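You operate a simulated robot arm through the tools that you are given. There is no shell and no other tool.

You are at the controls of a simulated two-armed robot. One attempt, no reset.

## Task
Crimp the white can on the turntable at 27.0 mm.
Fine: set the grey dial; red switch off, turn the can under the head by the star knob, red switch on again, then push the lever down.

The check looks at the end state, three seconds after you hand in, the way a careful person would. Anything else that was tipped, shoved, dropped, spilled or broken makes it a failure.

## Robot
Two 7-joint arms with fingered hands on one trunk that stands fixed in place. Base frame: the origin is at the foot of the trunk, x ahead of it, y to its left, z up. Units: mm, rad, N and s.
The left shoulder is at [139, 125, 1179], the right one opposite. Each reaches about 830 mm from its shoulder. Payload 3.7 kg a hand.
The TCP of each hand is the grasp point between the finger pads, 25 mm short of the fingertips. In the tool frame z runs along the fingers and y along their closing line. The gripper opens to 88 mm; its body begins 29 mm behind the TCP. The gripper is a hand of 5 fingers: y runs from the thumb to the fingers, the wrist lies at [-13, -97, -162] in the tool frame, and closing takes about 1.5 s.
Orientation is that of the tool frame in the base frame, as [roll, pitch, yaw] about the fixed x, y, z axes, in that order (R = Rz(yaw) Ry(pitch) Rx(roll)). With the fingers straight down and the wrist toward the robot, the tool's x, y and z point along [0, 1, 0], [1, 0, 0] and [0, 0, -1] of the base frame.

## Interface
- The arms move only by the tool move_arm. It takes "left_plan", "right_plan" or both (then of equal length, played together; a hand with none holds still); each is text: rows parted by semicolons, each of 6 numbers parted by spaces: the shift along the base's x, y, z in units of 25 mm (1.0 is 25 mm), then the turn, a rotation vector about the base's x, y, z in units of 4 degrees (1.0 is 4 degrees). In form: dx dy dz ax ay az; .... A call has 1 to 20 rows; each row shifts and turns the commanded pose from where the row before left it. "left_fingers" and "right_fingers" are, for a hand that has rows, the opening, from 0 (shut) to 1 (fully open), set as the call begins (left out, the last holds). A call with a number of a shift or a turn outside -1 to 1 is refused whole. A row lasts 0.2 s, in which the tool goes at most 50 mm and 0.15 rad; a call with a longer step from one row to the next is refused whole, and so is a gripper value outside its range. Where a pose cannot be reached the arm comes as near as it can. A force on the tool above 40 N (or 10 N above the force at the start of the call, whichever is more), or a blocked arm, ends the call early, and 0.2 s more pass. The fingers move at their own pace (about 45 mm/s each) and stop on an object; they squeeze with about 22 N. The grip force told is the motor's: it shows also when the fingers shut on nothing. Time passes only in rows, and 0.2 s behind the last, so rows that do not move let the fingers close. The reply holds the time, the measured pose of the TCP, the force on the tool along the base axes, the opening and the grip force, in the units named above and with some noise, with the torque about the TCP (base axes, N m) and any sound that the robot's microphone picked up.
- Cameras (640 x 400 px; columns grow to the right, rows downward): "scene" is now at [240.4, -15, 1334.9]; the picture's right is [-0.17, -0.99, 0.00], its down [-0.44, 0.08, -0.89] and it looks along [0.88, -0.15, -0.45] (base axes); focal length 225 px, centre (320, 200). "left" rides on the left gripper at [-59, -79, -105] in its tool frame; the picture's right is [-0.73, -0.32, 0.61], its down [0.62, -0.68, 0.38] and it looks along [0.29, 0.66, 0.70] (tool axes); focal length 234 px, centre (320, 200). "right" rides on the right gripper at [59, -79, -105] in its tool frame; the picture's right is [-0.73, 0.32, -0.61], its down [-0.62, -0.68, 0.38] and it looks along [-0.29, 0.66, 0.70] (tool axes); focal length 234 px, centre (320, 200). There is no depth. A picture from a camera that has moved, and an enlarged one, comes with that camera's place and axes in the base frame and with its lens.
- get_image(camera): a new picture of that camera. It takes no simulated time.
- raise_lower(by): moves the trunk up (or, below 0, down) by that many mm; the arms and the scene camera ride with it, the base frame stays. It gives what a move gives, with no picture.
- grasp_type(shape, hand): the hand has 5 fingers and takes this shape, open, in about a second: jaw (thumb against the fingers, like two jaws); tri (thumb and two fingers); tip (a fingertip pinch); poke (one finger out to press); point (the index stretched); flat (the hand flat); cup (the hand cupped); fist (a fist). The gripper value then closes the fingers along that shape, each until it touches; the sizes above hold for jaw. It gives what a move gives, with no picture.
- head_to(pan, tilt): turns the head with the scene camera to pan (to the left, within 1.396 rad either way) and tilt (down, from -0.506 to 1.204), counted from straight ahead of the robot (the tilt from the chest, where the trunk bows). It gives what a move gives.
- zoom(camera, box): a new picture of the part [left, top, right, bottom] of that camera's present view, enlarged. It takes no simulated time.
- hand_in(): hands the job in; it is judged then, once.

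Nothing tells you positions but the pictures and the camera data. Unless the task says otherwise, let go and move clear before handing in.

The tools are called after "Call:" as name(argument=value, ...) on one line, values as JSON. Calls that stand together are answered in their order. move_arm: Moves the arms, as the interface text tells. Its arguments: {"type":"object","properties":{"left_plan":{"type":"string"},"left_fingers":{"type":"number"},"right_plan":{"type":"string"},"right_fingers":{"type":"number"}},"required":[]} The other tools are called the same way: raise_lower (by) moves the trunk up or down; grasp_type (shape, hand) gives the hand a shape; head_to (pan, tilt) turns the head that bears the scene camera; get_image (camera) takes a picture; zoom (camera, box) takes an enlarged picture of a part of a camera's view; hand_in () hands the job in.

At the start:

```text
time_s: 0.0
left_position: [553.9, 137.2, 1233.7]
left_ee_rot: [-3.14, -0.001, 1.571]
left_contact_force: [-0.3, 0.1, 0.5]
left_moment: [0.0, 0.05, -0.02]
left_grip_width: 87.6
left_grasp_force: 0.1
left_shape: jaw
right_position: [451.8, -289.9, 1220.6]
right_ee_rot: [-3.141, 0.0, 1.569]
right_contact_force: [-0.1, -0.2, 0.6]
right_moment: [0.01, 0.01, 0.0]
right_grip_width: 87.9
right_grasp_force: 0.1
right_shape: jaw
trunk travel left (down, up): [-200.0, 215.0]
head pan, tilt (commanded): [-0.169, 0.464]
```

scene: 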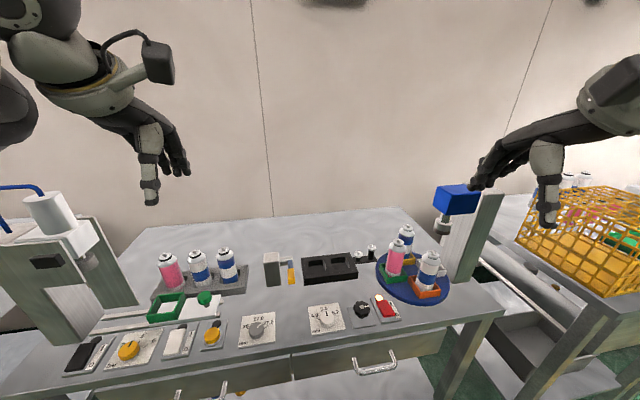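
right: 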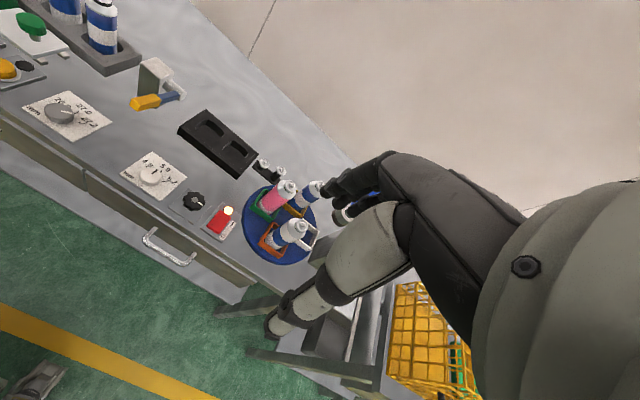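
left: 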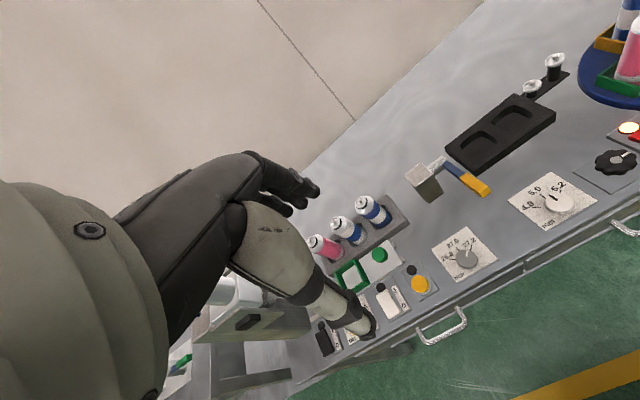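

I see a bench with two dials, a star knob, a red switch and a blue turntable with cans on the right, plus a lever with a yellow handle in the middle. First I'll zoom in to read labels and locate things.

Call:
zoom(camera="scene", box=[220, 220, 460, 370])

Call:
zoom(camera="scene", box=[50, 230, 290, 380])

Call:
zoom(camera="scene", box=[340, 170, 520, 310])

Call:
zoom(camera="left", box=[400, 140, 640, 290])

Call:
zoom(camera="right", box=[100, 100, 340, 270])

```text
2.67 times, centred on (340, 295) of scene
camera zoom: at [240.4, -15.0, 1334.9], right [-0.17, -0.99, 0.0], down [-0.44, 0.08, -0.89], along [0.88, -0.15, -0.45], focal length 600 px, centre (267, -53)
```

zoom: 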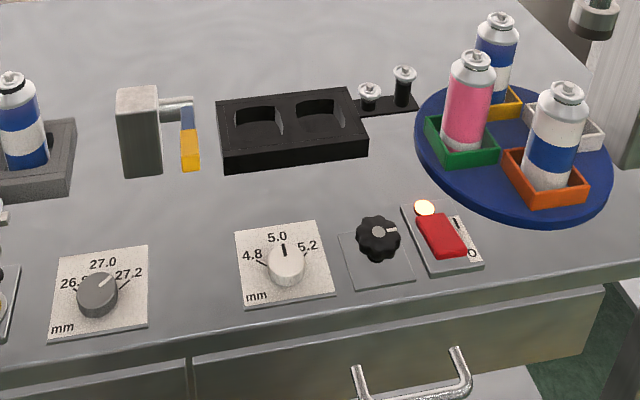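

```text
2.67 times, centred on (170, 305) of scene
camera zoom: at [240.4, -15.0, 1334.9], right [-0.17, -0.99, 0.0], down [-0.44, 0.08, -0.89], along [0.88, -0.15, -0.45], focal length 600 px, centre (720, -80)
```

zoom: 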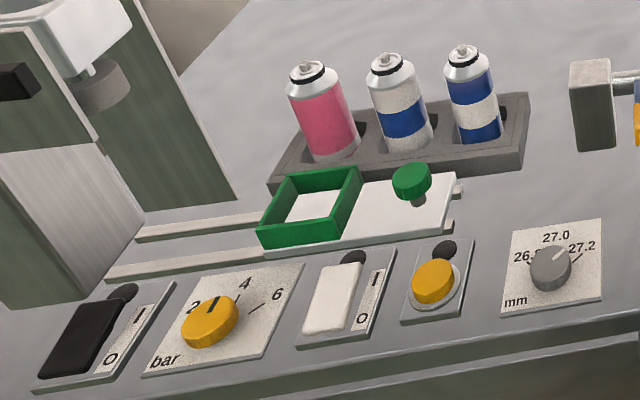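

```text
2.86 times, centred on (430, 240) of scene
camera zoom: at [240.4, -15.0, 1334.9], right [-0.17, -0.99, 0.0], down [-0.44, 0.08, -0.89], along [0.88, -0.15, -0.45], focal length 643 px, centre (6, 86)
```

zoom: 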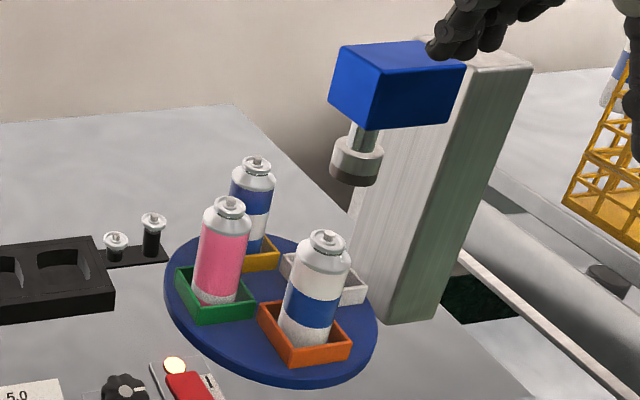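

```text
2.67 times, centred on (520, 215) of left
camera zoom: at [474.4, 78.0, 1339.4], right [-0.32, -0.73, -0.61], down [-0.68, 0.62, -0.38], along [0.66, 0.29, -0.7], focal length 624 px, centre (-213, 160)
```

zoom: 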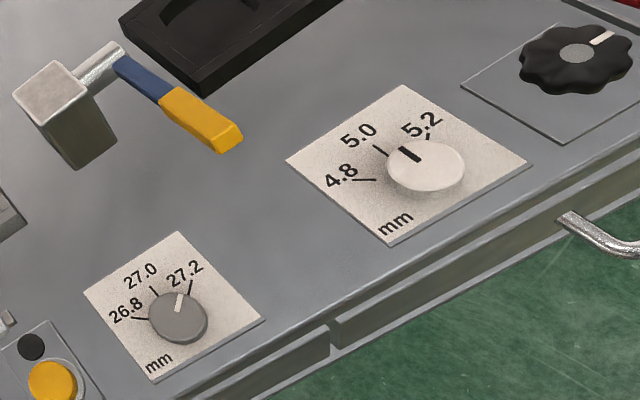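

```text
2.35 times, centred on (220, 185) of right
camera zoom: at [373.0, -231.4, 1324.6], right [0.32, -0.73, 0.61], down [-0.68, -0.62, -0.38], along [0.66, -0.29, -0.7], focal length 551 px, centre (555, 235)
```

zoom: 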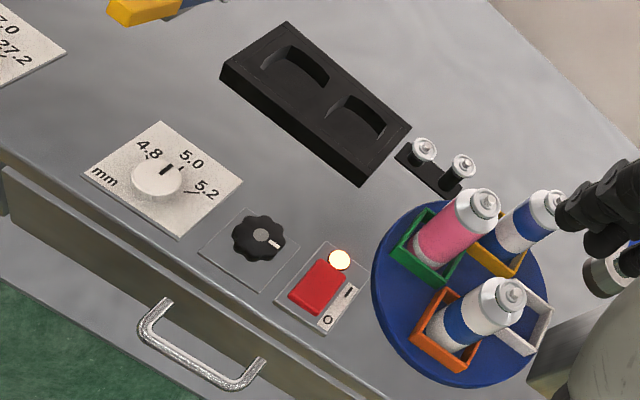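

The grey dial (26.8/27.0/27.2) is on the left part of the bench and reads 27.2; the white can with blue band sits in the orange nest. I'll look around with the head, then raise the trunk for a second viewpoint to triangulate.

Call:
head_to(pan=-0.45, tilt=0.7)

Call:
get_image(camera="scene")

Call:
zoom(camera="scene", box=[220, 60, 480, 230])

Call:
zoom(camera="scene", box=[60, 130, 320, 300])

```text
time_s: 0.8
left_position: [553.6, 136.9, 1233.3]
left_ee_rot: [3.141, 0.0, 1.57]
left_contact_force: [-0.1, 1.1, -0.3]
left_moment: [0.05, 0.01, 0.0]
left_grip_width: 87.5
left_grasp_force: 0.1
left_shape: jaw
right_position: [452.5, -289.8, 1221.1]
right_ee_rot: [-3.141, -0.001, 1.57]
right_contact_force: [-0.5, 0.6, -0.4]
right_moment: [0.01, 0.03, 0.02]
right_grip_width: 87.6
right_grasp_force: 0.1
right_shape: jaw
trunk travel left (down, up): [-200.0, 215.0]
head pan, tilt (commanded): [-0.45, 0.7]
```

```text
taken
camera scene: at [226.6, -36.4, 1314.0], right [-0.43, -0.9, 0.0], down [-0.58, 0.28, -0.77], along [0.69, -0.33, -0.64], focal length 225 px, centre (320, 200)
```

scene: 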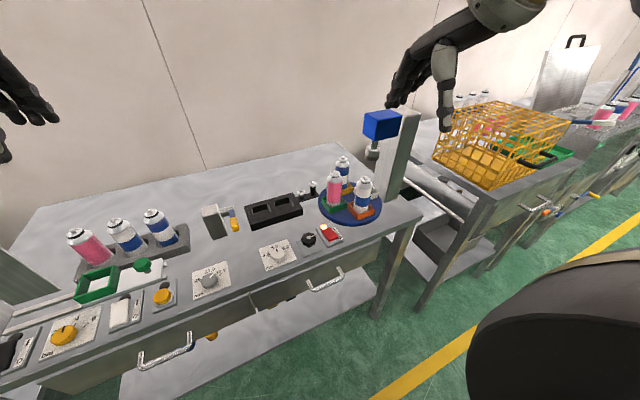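

```text
2.35 times, centred on (350, 145) of scene
camera zoom: at [226.6, -36.4, 1314.0], right [-0.43, -0.9, 0.0], down [-0.58, 0.28, -0.77], along [0.69, -0.33, -0.64], focal length 530 px, centre (249, 329)
```

zoom: 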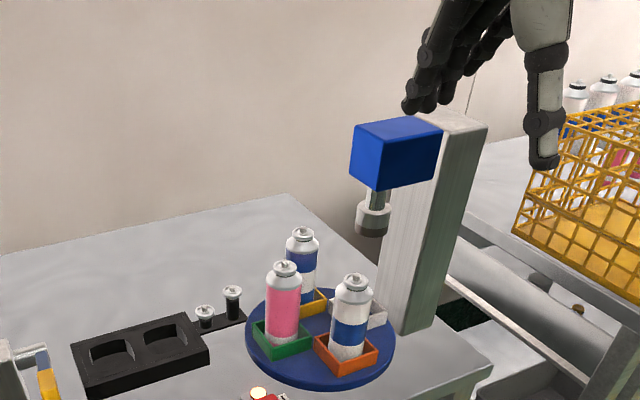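

```text
2.35 times, centred on (190, 215) of scene
camera zoom: at [226.6, -36.4, 1314.0], right [-0.43, -0.9, 0.0], down [-0.58, 0.28, -0.77], along [0.69, -0.33, -0.64], focal length 530 px, centre (626, 165)
```

zoom: 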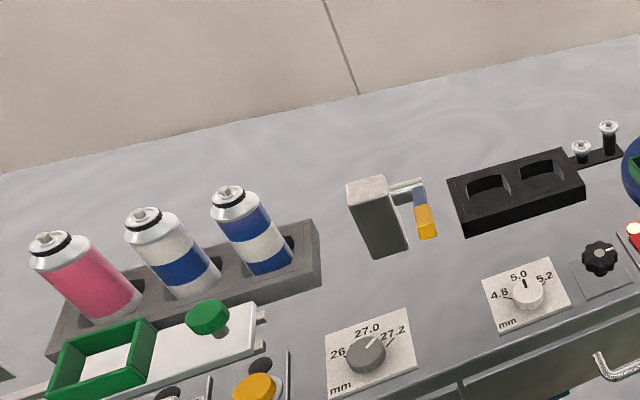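

I'll take detailed zooms at this height, then raise the trunk for a vertical stereo baseline.

Call:
zoom(camera="scene", box=[180, 190, 290, 310])

Call:
zoom(camera="scene", box=[270, 130, 400, 250])

Call:
raise_lower(by=150)

Call:
get_image(camera="scene")

Call:
zoom(camera="scene", box=[180, 230, 290, 350])

Call:
zoom(camera="scene", box=[270, 170, 400, 290])

```text
3.33 times, centred on (235, 250) of scene
camera zoom: at [226.6, -36.4, 1314.0], right [-0.43, -0.9, 0.0], down [-0.58, 0.28, -0.77], along [0.69, -0.33, -0.64], focal length 750 px, centre (603, 33)
```

zoom: 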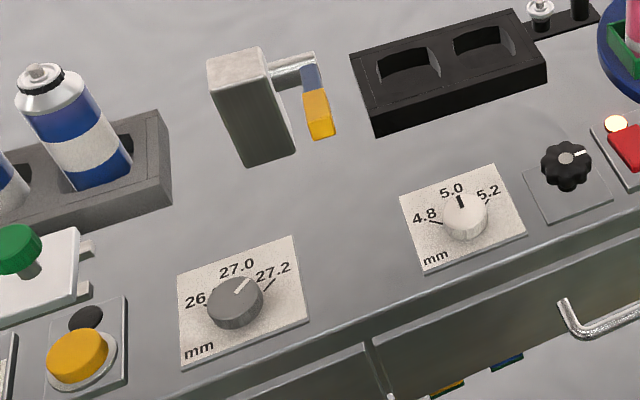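

```text
3.33 times, centred on (335, 190) of scene
camera zoom: at [226.6, -36.4, 1314.0], right [-0.43, -0.9, 0.0], down [-0.58, 0.28, -0.77], along [0.69, -0.33, -0.64], focal length 750 px, centre (270, 233)
```

zoom: 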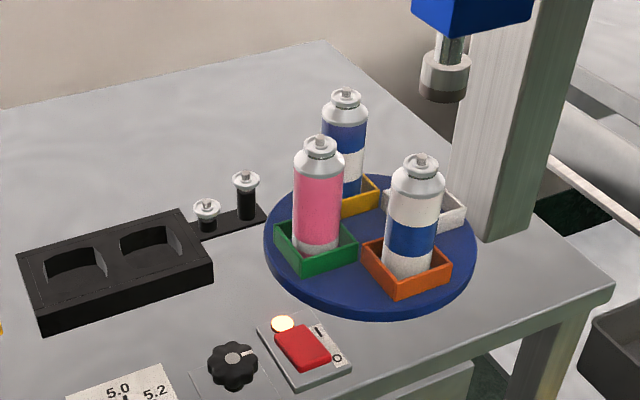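

```text
time_s: 2.5
left_position: [554.0, 135.7, 1383.7]
left_ee_rot: [-3.138, 0.001, 1.57]
left_contact_force: [-0.8, 0.7, 0.8]
left_moment: [0.02, 0.0, -0.02]
left_grip_width: 87.9
left_grasp_force: 0.1
left_shape: jaw
right_position: [453.5, -290.4, 1370.5]
right_ee_rot: [-3.139, -0.001, 1.569]
right_contact_force: [-0.9, -0.9, -0.2]
right_moment: [0.0, -0.02, -0.01]
right_grip_width: 87.8
right_grasp_force: 0.1
right_shape: jaw
trunk travel left (down, up): [-350.0, 66.0]
head pan, tilt (commanded): [-0.45, 0.7]
```

```text
taken
camera scene: at [118.7, -36.5, 1469.3], right [-0.44, -0.9, 0.0], down [-0.58, 0.28, -0.76], along [0.69, -0.33, -0.64], focal length 225 px, centre (320, 200)
```

scene: 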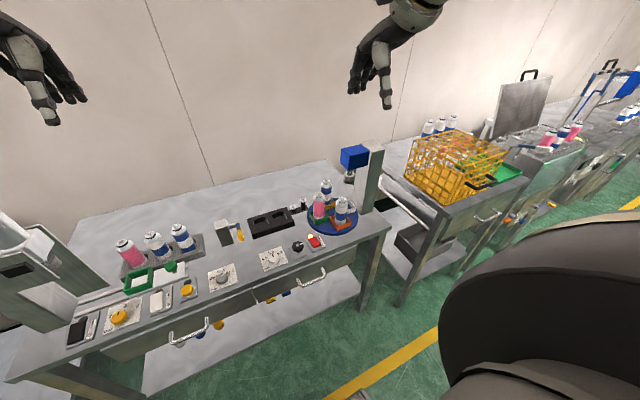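

```text
3.33 times, centred on (235, 290) of scene
camera zoom: at [118.7, -36.5, 1469.3], right [-0.44, -0.9, 0.0], down [-0.58, 0.28, -0.76], along [0.69, -0.33, -0.64], focal length 750 px, centre (603, -100)
```

zoom: 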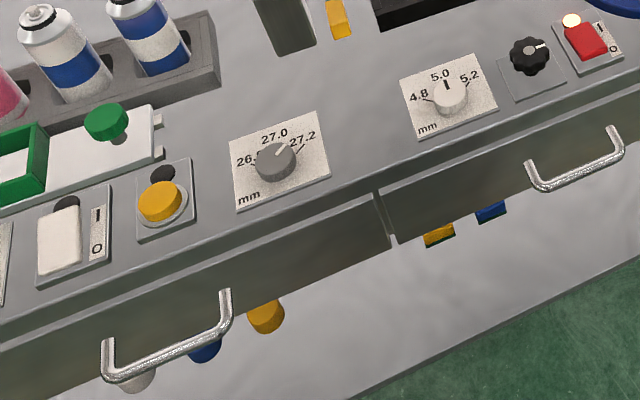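

```text
3.33 times, centred on (335, 230) of scene
camera zoom: at [118.7, -36.5, 1469.3], right [-0.44, -0.9, 0.0], down [-0.58, 0.28, -0.76], along [0.69, -0.33, -0.64], focal length 750 px, centre (270, 100)
```

zoom: 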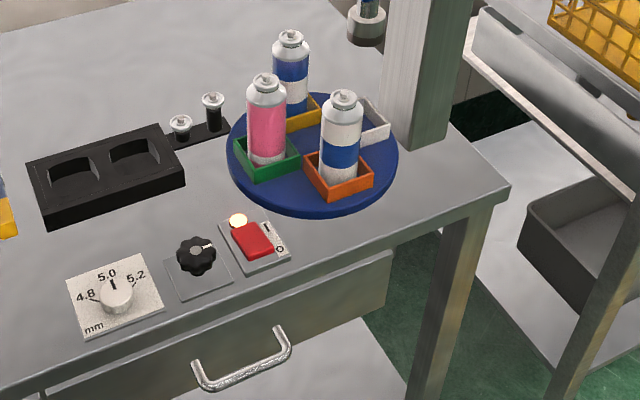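

The lever seems to be the blue/yellow handle next to the grey block, pointing toward the robot. Let me check the left part of the bench too, so as not to mistake the lever or dial, and look more steeply down.

Call:
head_to(pan=0.5, tilt=0.6)

Call:
get_image(camera="scene")

Call:
zoom(camera="left", box=[320, 40, 640, 240])

Call:
zoom(camera="right", box=[80, 60, 340, 260])

```text
time_s: 3.8
left_position: [553.9, 136.6, 1384.4]
left_ee_rot: [3.141, 0.0, 1.572]
left_contact_force: [0.1, -0.3, 0.3]
left_moment: [0.01, 0.03, 0.0]
left_grip_width: 87.8
left_grasp_force: 0.0
left_shape: jaw
right_position: [451.9, -290.2, 1371.0]
right_ee_rot: [3.141, 0.001, 1.57]
right_contact_force: [0.6, -0.2, 0.4]
right_moment: [-0.01, 0.0, 0.0]
right_grip_width: 87.7
right_grasp_force: 0.0
right_shape: jaw
trunk travel left (down, up): [-350.0, 66.0]
head pan, tilt (commanded): [0.499, 0.6]
```

```text
taken
camera scene: at [119.4, 42.7, 1478.1], right [0.48, -0.88, 0.0], down [-0.5, -0.27, -0.83], along [0.72, 0.39, -0.56], focal length 225 px, centre (320, 200)
```

scene: 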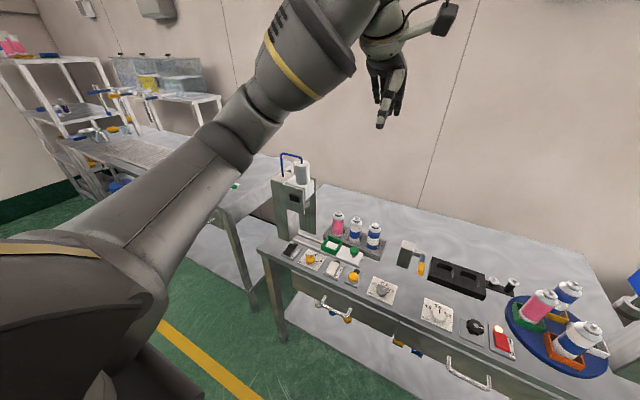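

```text
2.00 times, centred on (480, 140) of left
camera zoom: at [474.3, 78.0, 1489.5], right [-0.32, -0.73, -0.61], down [-0.68, 0.62, -0.38], along [0.66, 0.29, -0.7], focal length 468 px, centre (0, 320)
```

zoom: 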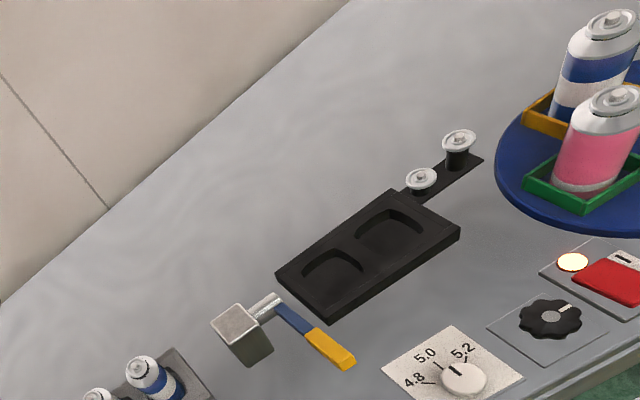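

```text
2.00 times, centred on (210, 160) of right
camera zoom: at [372.9, -231.4, 1474.6], right [0.32, -0.73, 0.61], down [-0.68, -0.62, -0.38], along [0.66, -0.29, -0.7], focal length 468 px, centre (540, 280)
```

zoom: 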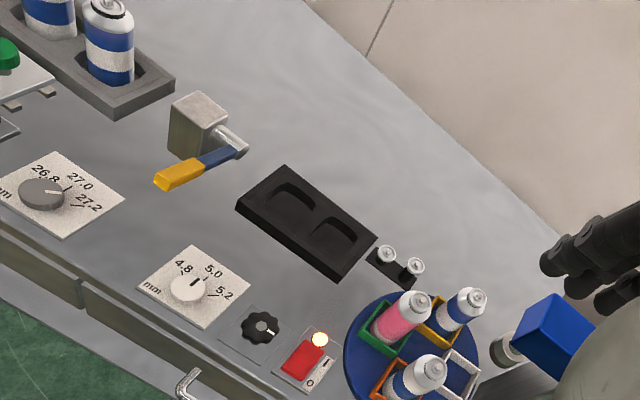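

No other lever like it; the blue thing at far left is another machine. I'll lower the trunk for a flatter view that fixes heights, then triangulate.

Call:
raise_lower(by=-250)

Call:
head_to(pan=-0.2, tilt=0.45)

Call:
get_image(camera="scene")

Call:
zoom(camera="scene", box=[200, 180, 340, 320])

Call:
zoom(camera="scene", box=[320, 160, 520, 310])

```text
time_s: 6.3
left_position: [552.6, 136.1, 1135.7]
left_ee_rot: [-3.141, 0.0, 1.57]
left_contact_force: [0.2, 0.1, 0.0]
left_moment: [0.02, -0.01, 0.02]
left_grip_width: 87.6
left_grasp_force: 0.0
left_shape: jaw
right_position: [451.4, -291.7, 1121.4]
right_ee_rot: [3.141, -0.001, 1.568]
right_contact_force: [0.2, 0.3, -0.6]
right_moment: [0.0, 0.01, 0.01]
right_grip_width: 87.8
right_grasp_force: 0.1
right_shape: jaw
trunk travel left (down, up): [-100.0, 316.0]
head pan, tilt (commanded): [0.499, 0.6]
```

```text
time_s: 7.4
left_position: [553.9, 135.9, 1134.4]
left_ee_rot: [-3.141, 0.0, 1.57]
left_contact_force: [-0.2, -0.2, 0.2]
left_moment: [0.01, 0.03, 0.01]
left_grip_width: 87.4
left_grasp_force: 0.0
left_shape: jaw
right_position: [451.5, -291.5, 1120.1]
right_ee_rot: [-3.14, 0.0, 1.572]
right_contact_force: [-0.9, 0.1, -0.4]
right_moment: [-0.03, 0.0, 0.03]
right_grip_width: 87.7
right_grasp_force: 0.1
right_shape: jaw
trunk travel left (down, up): [-100.0, 316.0]
head pan, tilt (commanded): [-0.201, 0.45]
```

```text
taken
camera scene: at [348.2, -17.7, 1220.9], right [-0.2, -0.98, 0.0], down [-0.43, 0.09, -0.9], along [0.88, -0.18, -0.44], focal length 225 px, centre (320, 200)
```

scene: 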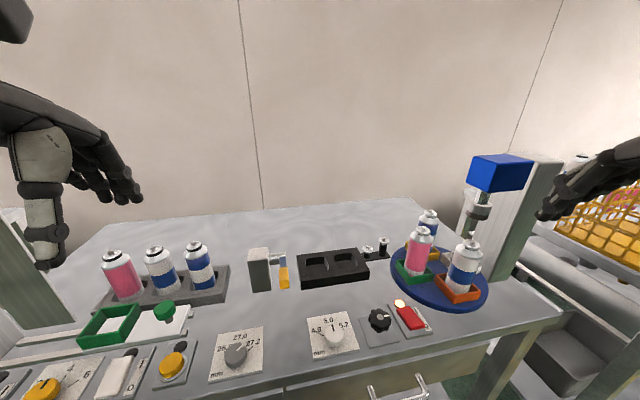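

```text
2.86 times, centred on (270, 250) of scene
camera zoom: at [348.2, -17.7, 1220.9], right [-0.2, -0.98, 0.0], down [-0.43, 0.09, -0.9], along [0.88, -0.18, -0.44], focal length 643 px, centre (463, 57)
```

zoom: 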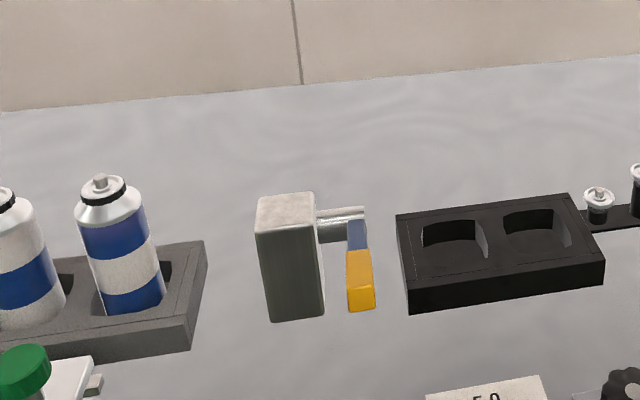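

```text
2.67 times, centred on (420, 235) of scene
camera zoom: at [348.2, -17.7, 1220.9], right [-0.2, -0.98, 0.0], down [-0.43, 0.09, -0.9], along [0.88, -0.18, -0.44], focal length 600 px, centre (53, 107)
```

zoom: 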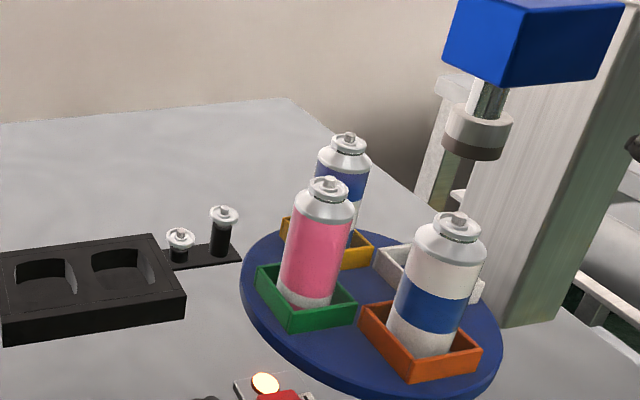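

Now the hand cameras at the new height, to triangulate with a clean vertical baseline.

Call:
get_image(camera="left")

Call:
get_image(camera="right")

Call:
zoom(camera="left", box=[380, 160, 640, 330])

Call:
zoom(camera="right", box=[60, 120, 320, 320])

Call:
zoom(camera="scene", box=[200, 290, 440, 390])

```text
taken
camera left: at [474.5, 78.0, 1239.4], right [-0.32, -0.73, -0.61], down [-0.68, 0.62, -0.38], along [0.66, 0.29, -0.7], focal length 234 px, centre (320, 200)
```

left: 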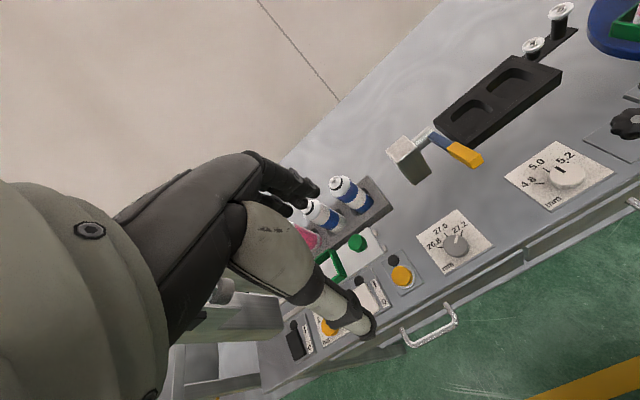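

```text
taken
camera right: at [373.0, -231.4, 1224.6], right [0.32, -0.73, 0.61], down [-0.68, -0.62, -0.38], along [0.66, -0.29, -0.7], focal length 234 px, centre (320, 200)
```

right: 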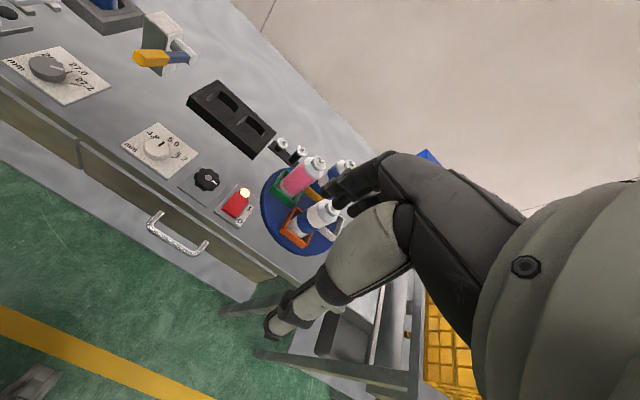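

```text
2.35 times, centred on (510, 245) of left
camera zoom: at [474.5, 78.0, 1239.4], right [-0.32, -0.73, -0.61], down [-0.68, 0.62, -0.38], along [0.66, 0.29, -0.7], focal length 551 px, centre (-127, 94)
```

zoom: 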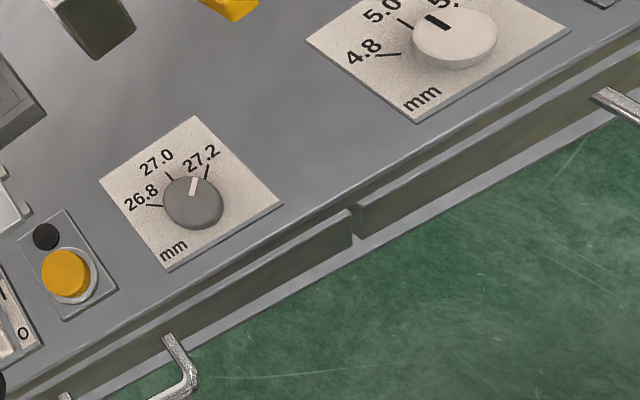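

```text
2.00 times, centred on (190, 220) of right
camera zoom: at [373.0, -231.4, 1224.6], right [0.32, -0.73, 0.61], down [-0.68, -0.62, -0.38], along [0.66, -0.29, -0.7], focal length 468 px, centre (580, 160)
```

zoom: 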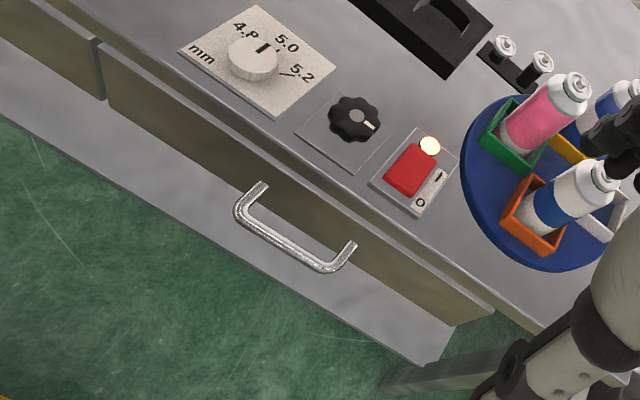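

```text
2.67 times, centred on (320, 340) of scene
camera zoom: at [348.2, -17.7, 1220.9], right [-0.2, -0.98, 0.0], down [-0.43, 0.09, -0.9], along [0.88, -0.18, -0.44], focal length 600 px, centre (320, -173)
```

zoom: 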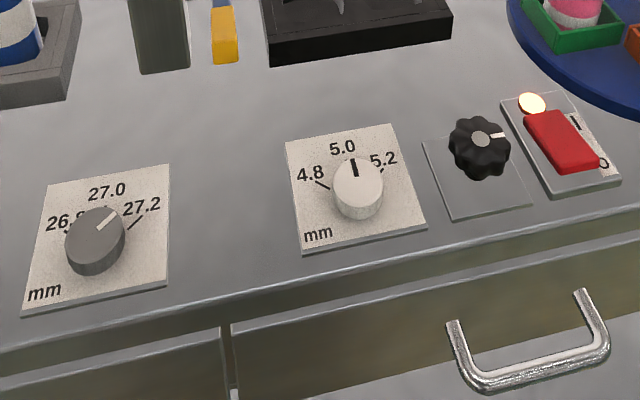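

Everything lies on a bench aligned with my axes: grey dial ≈ (611, 78, top 811), star knob ≈ (622, −198), red switch ≈ (616, −263), lever end ≈ (675, −14, 885), turntable centre ≈ (702, −377) with the head over its right side (−y). I'll start with the left hand over the grey dial in "tri" shape.

Call:
grasp_type(hand="left", shape="tri")

Call:
move_arm(left_plan="0 -0.4 -1 0 0 0; 0 -0.4 -1 0 0 0; 0 -0.4 -1 0 0 0; 0 -0.2 -1 0 0 0; 0 0 -1 0 0 0; 0 0 -1 0 0 0; 0 0 -1 0 0 0")

Call:
get_image(camera="left")

Call:
get_image(camera="scene")

```text
time_s: 8.3
left_position: [553.6, 136.7, 1134.4]
left_ee_rot: [-3.141, 0.001, 1.572]
left_contact_force: [0.1, 0.3, 0.1]
left_moment: [0.03, 0.01, -0.02]
left_grip_width: 87.7
left_grasp_force: 0.1
left_shape: tri
right_position: [451.6, -290.6, 1120.4]
right_ee_rot: [-3.14, 0.0, 1.569]
right_contact_force: [-0.2, -0.2, -0.5]
right_moment: [-0.01, -0.01, 0.01]
right_grip_width: 87.6
right_grasp_force: 0.1
right_shape: jaw
trunk travel left (down, up): [-100.0, 316.0]
head pan, tilt (commanded): [-0.201, 0.45]
```

```text
time_s: 9.9
left_position: [559.3, 99.7, 960.6]
left_ee_rot: [-3.14, 0.0, 1.572]
left_contact_force: [-0.5, 0.3, -0.1]
left_moment: [0.01, -0.02, 0.02]
left_grip_width: 87.7
left_grasp_force: 0.0
left_shape: tri
left hand out of reach, approached as far as the arm can: row 7
right_position: [453.3, -290.0, 1120.0]
right_ee_rot: [-3.138, 0.001, 1.571]
right_contact_force: [-0.8, 0.7, 0.2]
right_moment: [0.02, -0.03, 0.0]
right_grip_width: 87.6
right_grasp_force: 0.0
right_shape: jaw
trunk travel left (down, up): [-100.0, 316.0]
head pan, tilt (commanded): [-0.201, 0.45]
```

```text
taken
camera left: at [479.8, 40.5, 1065.7], right [-0.32, -0.73, -0.61], down [-0.68, 0.62, -0.38], along [0.66, 0.29, -0.7], focal length 234 px, centre (320, 200)
```

left: 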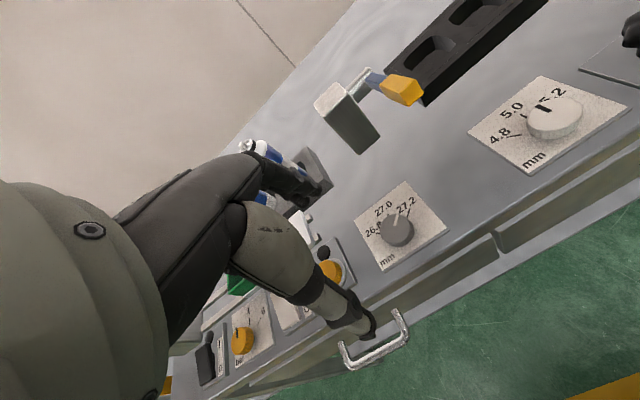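

```text
taken
camera scene: at [348.4, -17.7, 1220.8], right [-0.2, -0.98, 0.0], down [-0.43, 0.09, -0.9], along [0.88, -0.18, -0.44], focal length 225 px, centre (320, 200)
```

scene: 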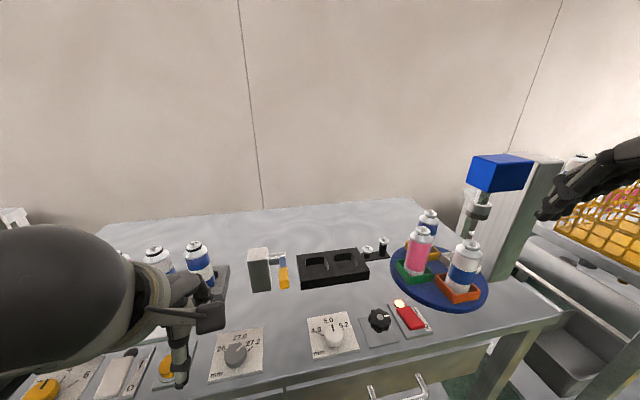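

The arm is cramped with the trunk low, so I'll raise the trunk again before going down on the dial.

Call:
raise_lower(by=150)

Call:
head_to(pan=0.1, tilt=0.75)

Call:
move_arm(left_plan="0.3 0 -1 0 0 0; 0.3 0 -1 0 0 0; 0.3 0 -1 0 0 0; 0.3 0 -1 0 0 0; 0 0 -1 0 0 0; 0 0 -1 0 0 0; 0 0 -1 0 0 0; 0 0 -1 0 0 0")

Call:
get_image(camera="left")

Call:
get_image(camera="scene")

```text
time_s: 11.7
left_position: [560.3, 98.8, 1108.9]
left_ee_rot: [-3.14, 0.0, 1.573]
left_contact_force: [0.3, 0.4, -0.2]
left_moment: [0.01, 0.01, 0.0]
left_grip_width: 87.9
left_grasp_force: 0.0
left_shape: tri
right_position: [454.2, -290.6, 1268.4]
right_ee_rot: [-3.139, -0.001, 1.571]
right_contact_force: [-0.8, -0.4, -0.2]
right_moment: [0.05, 0.05, -0.03]
right_grip_width: 88.0
right_grasp_force: 0.0
right_shape: jaw
trunk travel left (down, up): [-250.0, 165.0]
head pan, tilt (commanded): [-0.201, 0.45]
```

```text
time_s: 12.5
left_position: [558.7, 99.4, 1109.2]
left_ee_rot: [3.141, 0.002, 1.572]
left_contact_force: [-0.3, -0.1, -0.1]
left_moment: [0.05, 0.02, -0.01]
left_grip_width: 87.7
left_grasp_force: 0.0
left_shape: tri
right_position: [452.8, -292.0, 1270.3]
right_ee_rot: [-3.141, 0.0, 1.57]
right_contact_force: [-0.4, -0.3, 0.3]
right_moment: [-0.01, 0.0, 0.0]
right_grip_width: 87.8
right_grasp_force: 0.0
right_shape: jaw
trunk travel left (down, up): [-250.0, 165.0]
head pan, tilt (commanded): [0.099, 0.75]
```

```text
time_s: 14.3
left_position: [589.4, 100.7, 910.5]
left_ee_rot: [-3.141, 0.001, 1.571]
left_contact_force: [0.5, -0.1, -0.5]
left_moment: [-0.02, 0.0, 0.01]
left_grip_width: 88.0
left_grasp_force: 0.1
left_shape: tri
right_position: [454.0, -289.8, 1271.3]
right_ee_rot: [-3.14, 0.0, 1.57]
right_contact_force: [-1.3, 0.1, -0.5]
right_moment: [0.02, 0.0, 0.02]
right_grip_width: 87.9
right_grasp_force: 0.0
right_shape: jaw
trunk travel left (down, up): [-250.0, 165.0]
head pan, tilt (commanded): [0.099, 0.75]
```

```text
taken
camera left: at [510.4, 41.0, 1014.8], right [-0.32, -0.73, -0.61], down [-0.68, 0.62, -0.38], along [0.66, 0.29, -0.7], focal length 234 px, centre (320, 200)
```

left: 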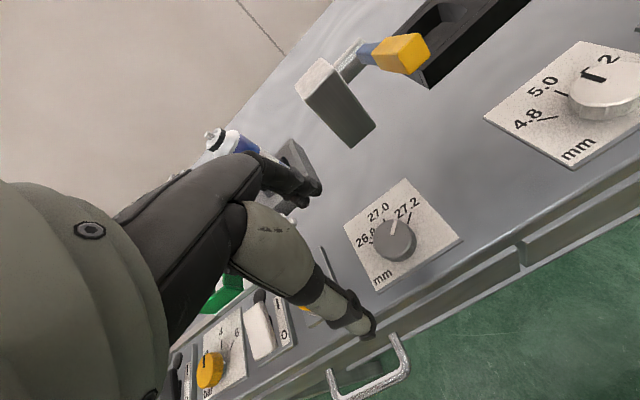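

```text
taken
camera scene: at [183.3, 8.7, 1362.4], right [0.1, -1.0, 0.0], down [-0.68, -0.07, -0.73], along [0.73, 0.07, -0.68], focal length 225 px, centre (320, 200)
```

scene: 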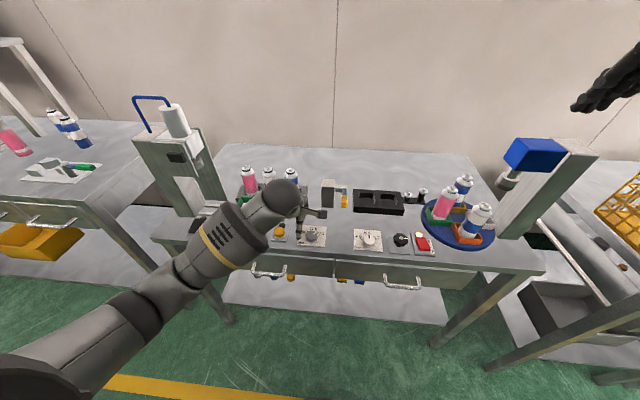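

The dial is close to the hand camera now; I'll zoom to read the pointer and locate the knob precisely.

Call:
zoom(camera="left", box=[330, 160, 490, 300])

Call:
zoom(camera="scene", box=[260, 170, 400, 270])

Call:
zoom(camera="left", box=[280, 20, 460, 160])

```text
2.86 times, centred on (410, 230) of left
camera zoom: at [510.4, 41.0, 1014.8], right [-0.32, -0.73, -0.61], down [-0.68, 0.62, -0.38], along [0.66, 0.29, -0.7], focal length 669 px, centre (63, 114)
```

zoom: 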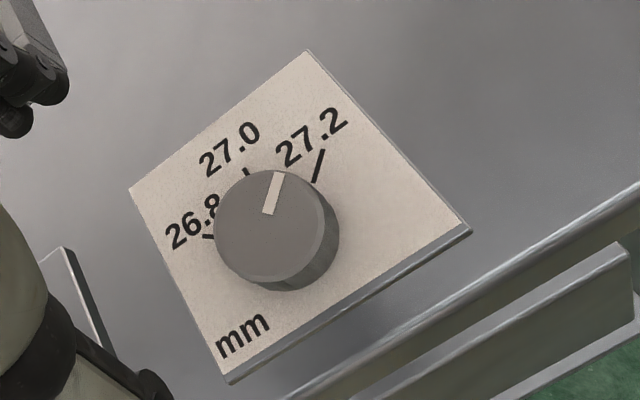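

```text
4.00 times, centred on (330, 220) of scene
camera zoom: at [183.3, 8.7, 1362.4], right [0.1, -1.0, 0.0], down [-0.68, -0.07, -0.73], along [0.73, 0.07, -0.68], focal length 900 px, centre (280, 120)
```

zoom: 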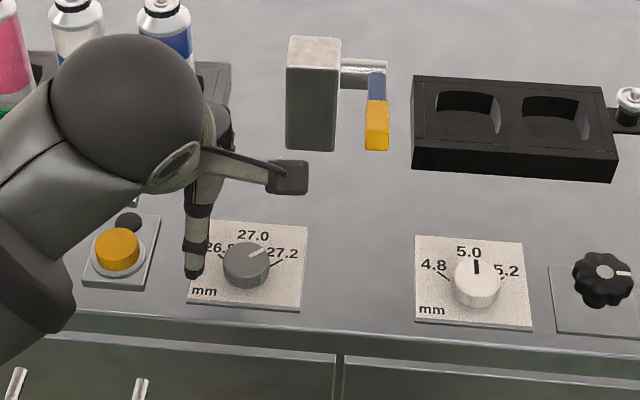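

```text
2.86 times, centred on (370, 90) of left
camera zoom: at [510.4, 41.0, 1014.8], right [-0.32, -0.73, -0.61], down [-0.68, 0.62, -0.38], along [0.66, 0.29, -0.7], focal length 669 px, centre (177, 514)
```

zoom: 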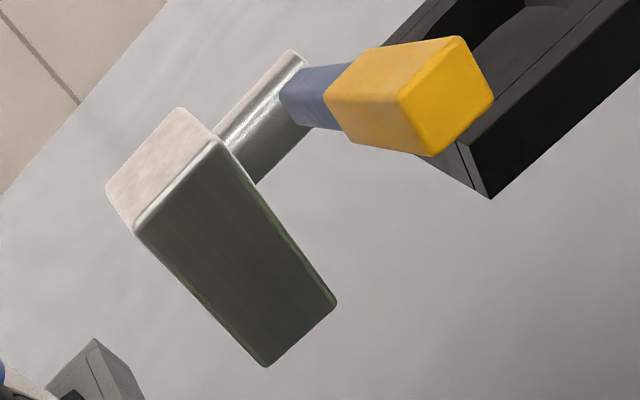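

The dial pointer is at about 27.2 (≈46–50° clockwise of 27.0), knob centre ≈ (607, 77.5). I'll pre-rotate the hand 24° clockwise and come down over the knob.

Call:
move_arm(left_plan="0.117 -0.155 -0.4 0 0 -1; 0.117 -0.155 -0.4 0 0 -1; 0.117 -0.155 -0.4 0 0 -1; 0.117 -0.155 -0.4 0 0 -1; 0.117 -0.155 -0.4 0 0 -1; 0.117 -0.155 -0.4 0 0 -1", left_fingers=0.8)

Call:
zoom(camera="left", box=[240, 130, 480, 370])

Call:
zoom(camera="scene", box=[260, 170, 360, 270])

```text
time_s: 15.7
left_position: [606.6, 75.9, 848.5]
left_ee_rot: [-3.141, 0.0, 1.148]
left_contact_force: [-0.4, -0.9, 0.2]
left_moment: [0.01, 0.03, 0.02]
left_grip_width: 70.6
left_grasp_force: 0.1
left_shape: tri
right_position: [452.8, -290.8, 1270.6]
right_ee_rot: [-3.139, 0.0, 1.572]
right_contact_force: [-0.4, -0.1, 0.2]
right_moment: [0.03, 0.0, 0.02]
right_grip_width: 88.0
right_grasp_force: 0.1
right_shape: jaw
trunk travel left (down, up): [-250.0, 165.0]
head pan, tilt (commanded): [0.099, 0.75]
```

```text
1.67 times, centred on (360, 250) of left
camera zoom: at [510.5, 54.9, 955.1], right [-0.59, -0.53, -0.61], down [-0.37, 0.85, -0.38], along [0.72, 0.0, -0.7], focal length 390 px, centre (253, 117)
```

zoom: 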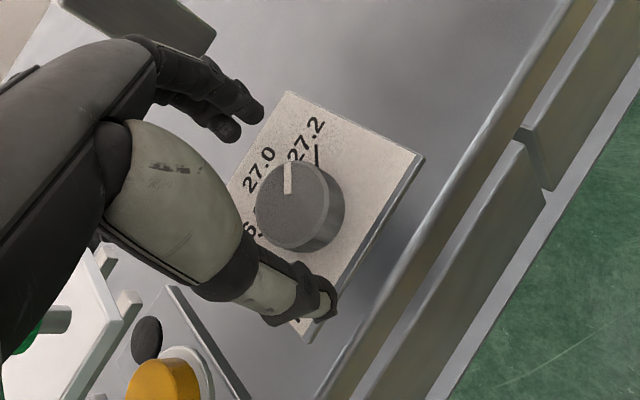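

```text
4.00 times, centred on (310, 220) of scene
camera zoom: at [183.3, 8.8, 1362.4], right [0.1, -1.0, 0.0], down [-0.68, -0.07, -0.73], along [0.73, 0.07, -0.68], focal length 900 px, centre (360, 120)
```

zoom: 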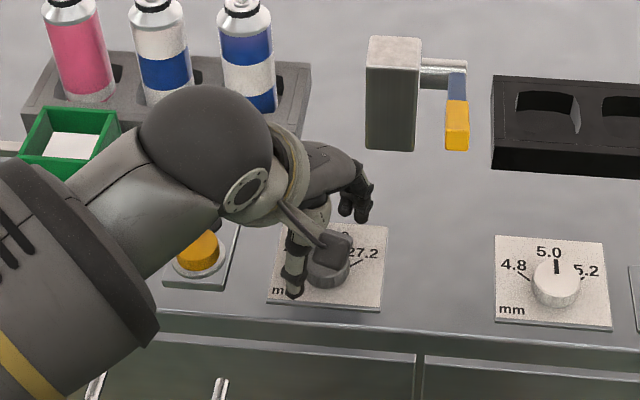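

The hand is centred on the knob within 2 mm with fingers and thumb on opposite sides. I'll descend to put fingertips alongside the knob.

Call:
move_arm(left_plan="0.04 0.04 -0.4 0 0 0; 0.04 0.03 -0.4 0 0 0; 0 0 -0.3 0 0 0; 0 0 0 0 0 0")

Call:
zoom(camera="left", box=[240, 130, 480, 370])

```text
time_s: 16.7
left_position: [609.4, 77.9, 828.3]
left_ee_rot: [3.129, -0.002, 1.152]
left_contact_force: [-2.2, 1.7, 22.7]
left_moment: [-0.31, -0.83, 0.08]
left_grip_width: 68.8
left_grasp_force: 0.0
left_shape: tri
right_position: [449.9, -289.2, 1273.4]
right_ee_rot: [3.14, 0.0, 1.569]
right_contact_force: [0.6, 0.2, -0.2]
right_moment: [0.0, 0.0, -0.01]
right_grip_width: 87.8
right_grasp_force: 0.0
right_shape: jaw
trunk travel left (down, up): [-250.0, 165.0]
head pan, tilt (commanded): [0.099, 0.75]
```

```text
1.67 times, centred on (360, 250) of left
camera zoom: at [512.0, 56.5, 932.4], right [-0.58, -0.53, -0.61], down [-0.36, 0.85, -0.39], along [0.73, -0.01, -0.69], focal length 390 px, centre (253, 117)
```

zoom: 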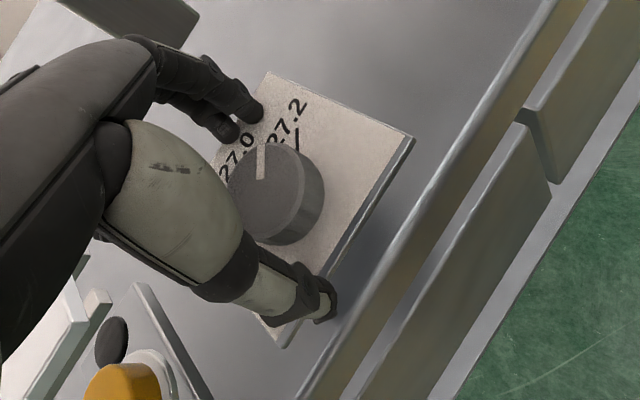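

The fingertips touched the plate, so the bench is ~14 mm higher than I assumed: plate ≈ 803, knob top ≈ 825, which puts the knob centre at about (600, 76). I'll lift slightly, shift back and close on the knob.

Call:
move_arm(left_plan="0 0 0.5 0 0 0; -0.18 -0.03 0 0 0 0; -0.18 -0.03 0 0 0 0; 0 0 0 0 0 0")

Call:
zoom(camera="left", box=[240, 130, 480, 370])

Call:
zoom(camera="scene", box=[260, 190, 360, 270])

```text
time_s: 17.7
left_position: [598.5, 77.1, 835.1]
left_ee_rot: [-3.141, 0.0, 1.153]
left_contact_force: [0.9, 0.1, 0.1]
left_moment: [0.0, 0.0, 0.0]
left_grip_width: 70.4
left_grasp_force: 0.1
left_shape: tri
right_position: [452.9, -290.2, 1270.4]
right_ee_rot: [-3.141, 0.0, 1.57]
right_contact_force: [-0.2, -0.3, 0.0]
right_moment: [-0.01, -0.01, 0.04]
right_grip_width: 87.6
right_grasp_force: 0.0
right_shape: jaw
trunk travel left (down, up): [-250.0, 165.0]
head pan, tilt (commanded): [0.099, 0.75]
```

```text
1.67 times, centred on (360, 250) of left
camera zoom: at [503.2, 55.0, 940.4], right [-0.59, -0.53, -0.61], down [-0.37, 0.85, -0.38], along [0.72, 0.0, -0.7], focal length 390 px, centre (253, 117)
```

zoom: 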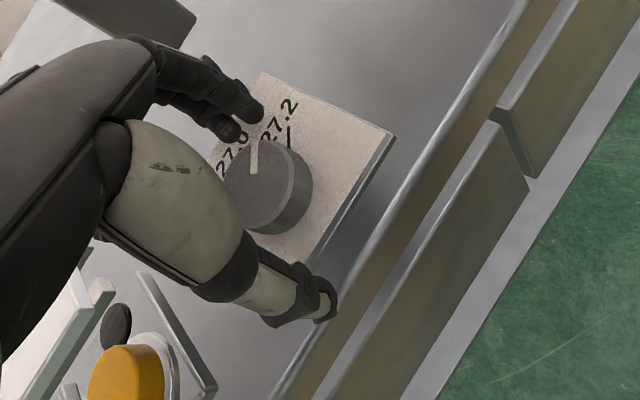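

```text
5.00 times, centred on (310, 230) of scene
camera zoom: at [183.1, 8.7, 1362.4], right [0.1, -1.0, 0.0], down [-0.68, -0.07, -0.73], along [0.73, 0.07, -0.68], focal length 1125 px, centre (370, 50)
```

zoom: 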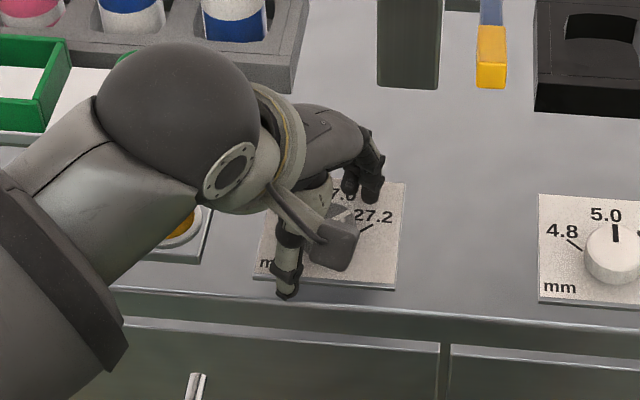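

The hand brackets the knob well. Closing the fingers on it now.

Call:
move_arm(left_plan="0 0 0 0 0 0; 0 0 0 0 0 0; 0 0 0 0 0 0; 0 0 0 0 0 0; 0 0 0 0 0 0; 0 0 0 0 0 0; 0 0 0 0 0 0; 0 0 0 0 0 0", left_fingers=0)

Call:
zoom(camera="left", box=[240, 130, 480, 370])

Call:
zoom(camera="scene", box=[260, 190, 360, 270])

```text
time_s: 19.5
left_position: [599.7, 76.2, 835.7]
left_ee_rot: [3.141, 0.0, 1.152]
left_contact_force: [-0.3, 1.7, -0.3]
left_moment: [0.05, 0.01, 0.0]
left_grip_width: 26.6
left_grasp_force: 21.6
left_shape: tri
right_position: [452.7, -290.3, 1271.0]
right_ee_rot: [-3.14, 0.0, 1.572]
right_contact_force: [-0.5, 0.0, -0.3]
right_moment: [0.03, 0.04, 0.0]
right_grip_width: 87.8
right_grasp_force: 0.1
right_shape: jaw
trunk travel left (down, up): [-250.0, 165.0]
head pan, tilt (commanded): [0.099, 0.75]
```

```text
1.67 times, centred on (360, 250) of left
camera zoom: at [503.6, 55.2, 940.6], right [-0.59, -0.53, -0.61], down [-0.37, 0.85, -0.38], along [0.72, 0.0, -0.7], focal length 390 px, centre (253, 117)
```

zoom: 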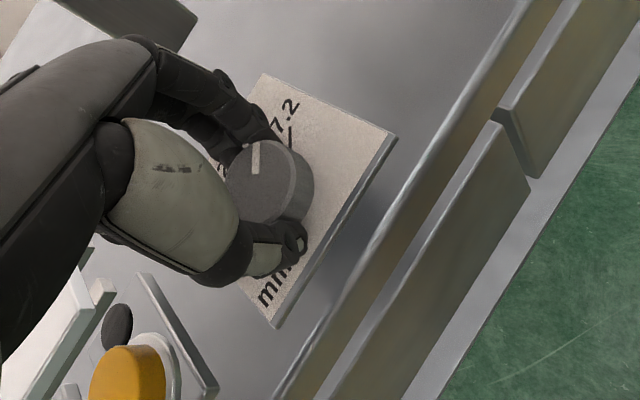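

```text
5.00 times, centred on (310, 230) of scene
camera zoom: at [183.3, 8.9, 1362.4], right [0.1, -1.0, 0.0], down [-0.68, -0.07, -0.73], along [0.73, 0.07, -0.68], focal length 1125 px, centre (370, 50)
```

zoom: 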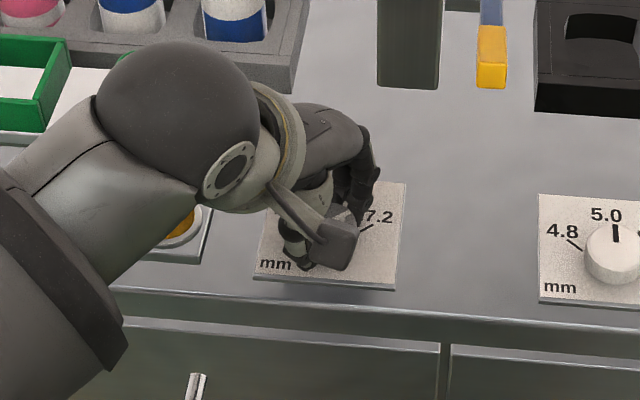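

Gripped (21.6 N). Turning the knob counter-clockwise by 44° first, then checking the pointer.

Call:
move_arm(left_plan="0 0 0 0 0 1; 0 0 0 0 0 1; 0 0 0 0 0 1; 0 0 0 0 0 1; 0 0 0 0 0 1; 0 0 0 0 0 1; 0 0 0 0 0 1; 0 0 0 0 0 1; 0 0 0 0 0 1; 0 0 0 0 0 1; 0 0 0 0 0 1; 0 0 0 0 0 0")

Call:
zoom(camera="left", box=[240, 130, 480, 370])

Call:
zoom(camera="scene", box=[260, 190, 360, 270])

```text
time_s: 22.1
left_position: [599.4, 74.9, 834.8]
left_ee_rot: [3.14, 0.001, 1.92]
left_contact_force: [-6.0, 1.1, -1.2]
left_moment: [0.04, 0.08, -0.04]
left_grip_width: 25.8
left_grasp_force: 21.8
left_shape: tri
right_position: [451.8, -290.9, 1270.8]
right_ee_rot: [-3.141, -0.001, 1.572]
right_contact_force: [-0.3, 0.1, 0.1]
right_moment: [0.03, 0.01, 0.02]
right_grip_width: 87.9
right_grasp_force: 0.0
right_shape: jaw
trunk travel left (down, up): [-250.0, 165.0]
head pan, tilt (commanded): [0.099, 0.75]
```

```text
1.67 times, centred on (360, 250) of left
camera zoom: at [545.1, -5.8, 940.6], right [-0.05, -0.79, -0.61], down [-0.85, 0.35, -0.38], along [0.52, 0.5, -0.7], focal length 390 px, centre (253, 117)
```

zoom: 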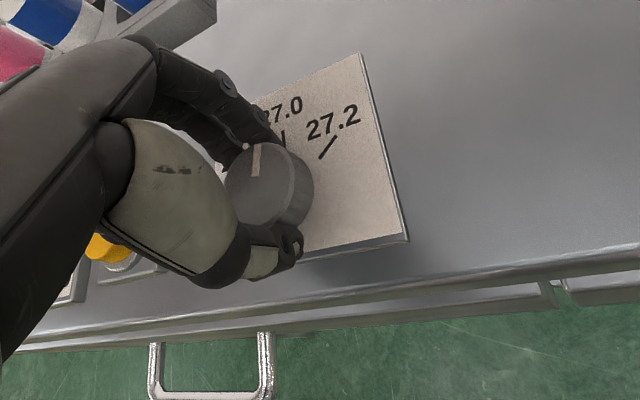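

```text
5.00 times, centred on (310, 230) of scene
camera zoom: at [182.6, 8.8, 1362.5], right [0.1, -1.0, 0.0], down [-0.68, -0.07, -0.73], along [0.73, 0.07, -0.68], focal length 1125 px, centre (370, 50)
```

zoom: 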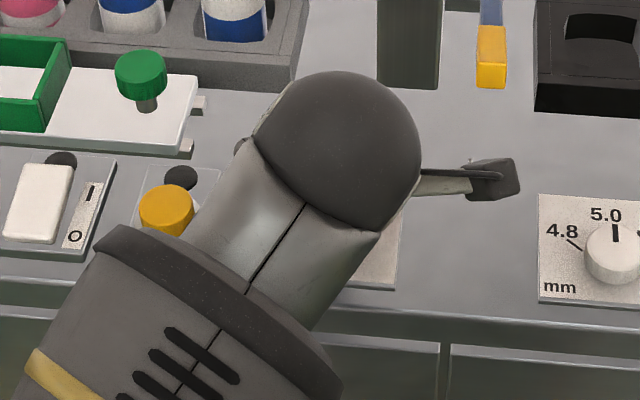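

The knob followed the hand. Let me zoom in closely to compare the pointer to the 27.0 tick.

Call:
zoom(camera="left", box=[310, 170, 400, 250])

```text
5.00 times, centred on (355, 210) of left
camera zoom: at [545.1, -5.8, 940.6], right [-0.05, -0.79, -0.61], down [-0.85, 0.35, -0.38], along [0.52, 0.5, -0.7], focal length 1171 px, centre (145, 150)
```

zoom: 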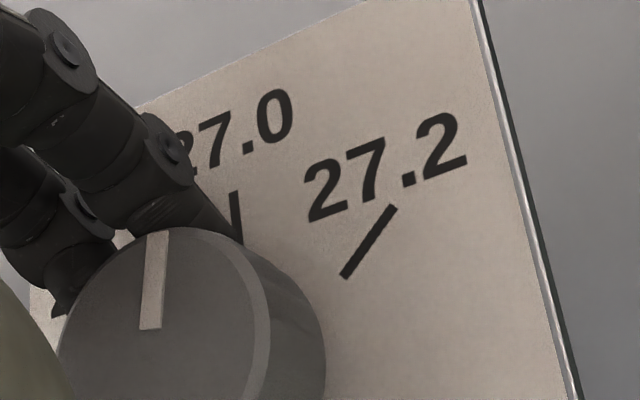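

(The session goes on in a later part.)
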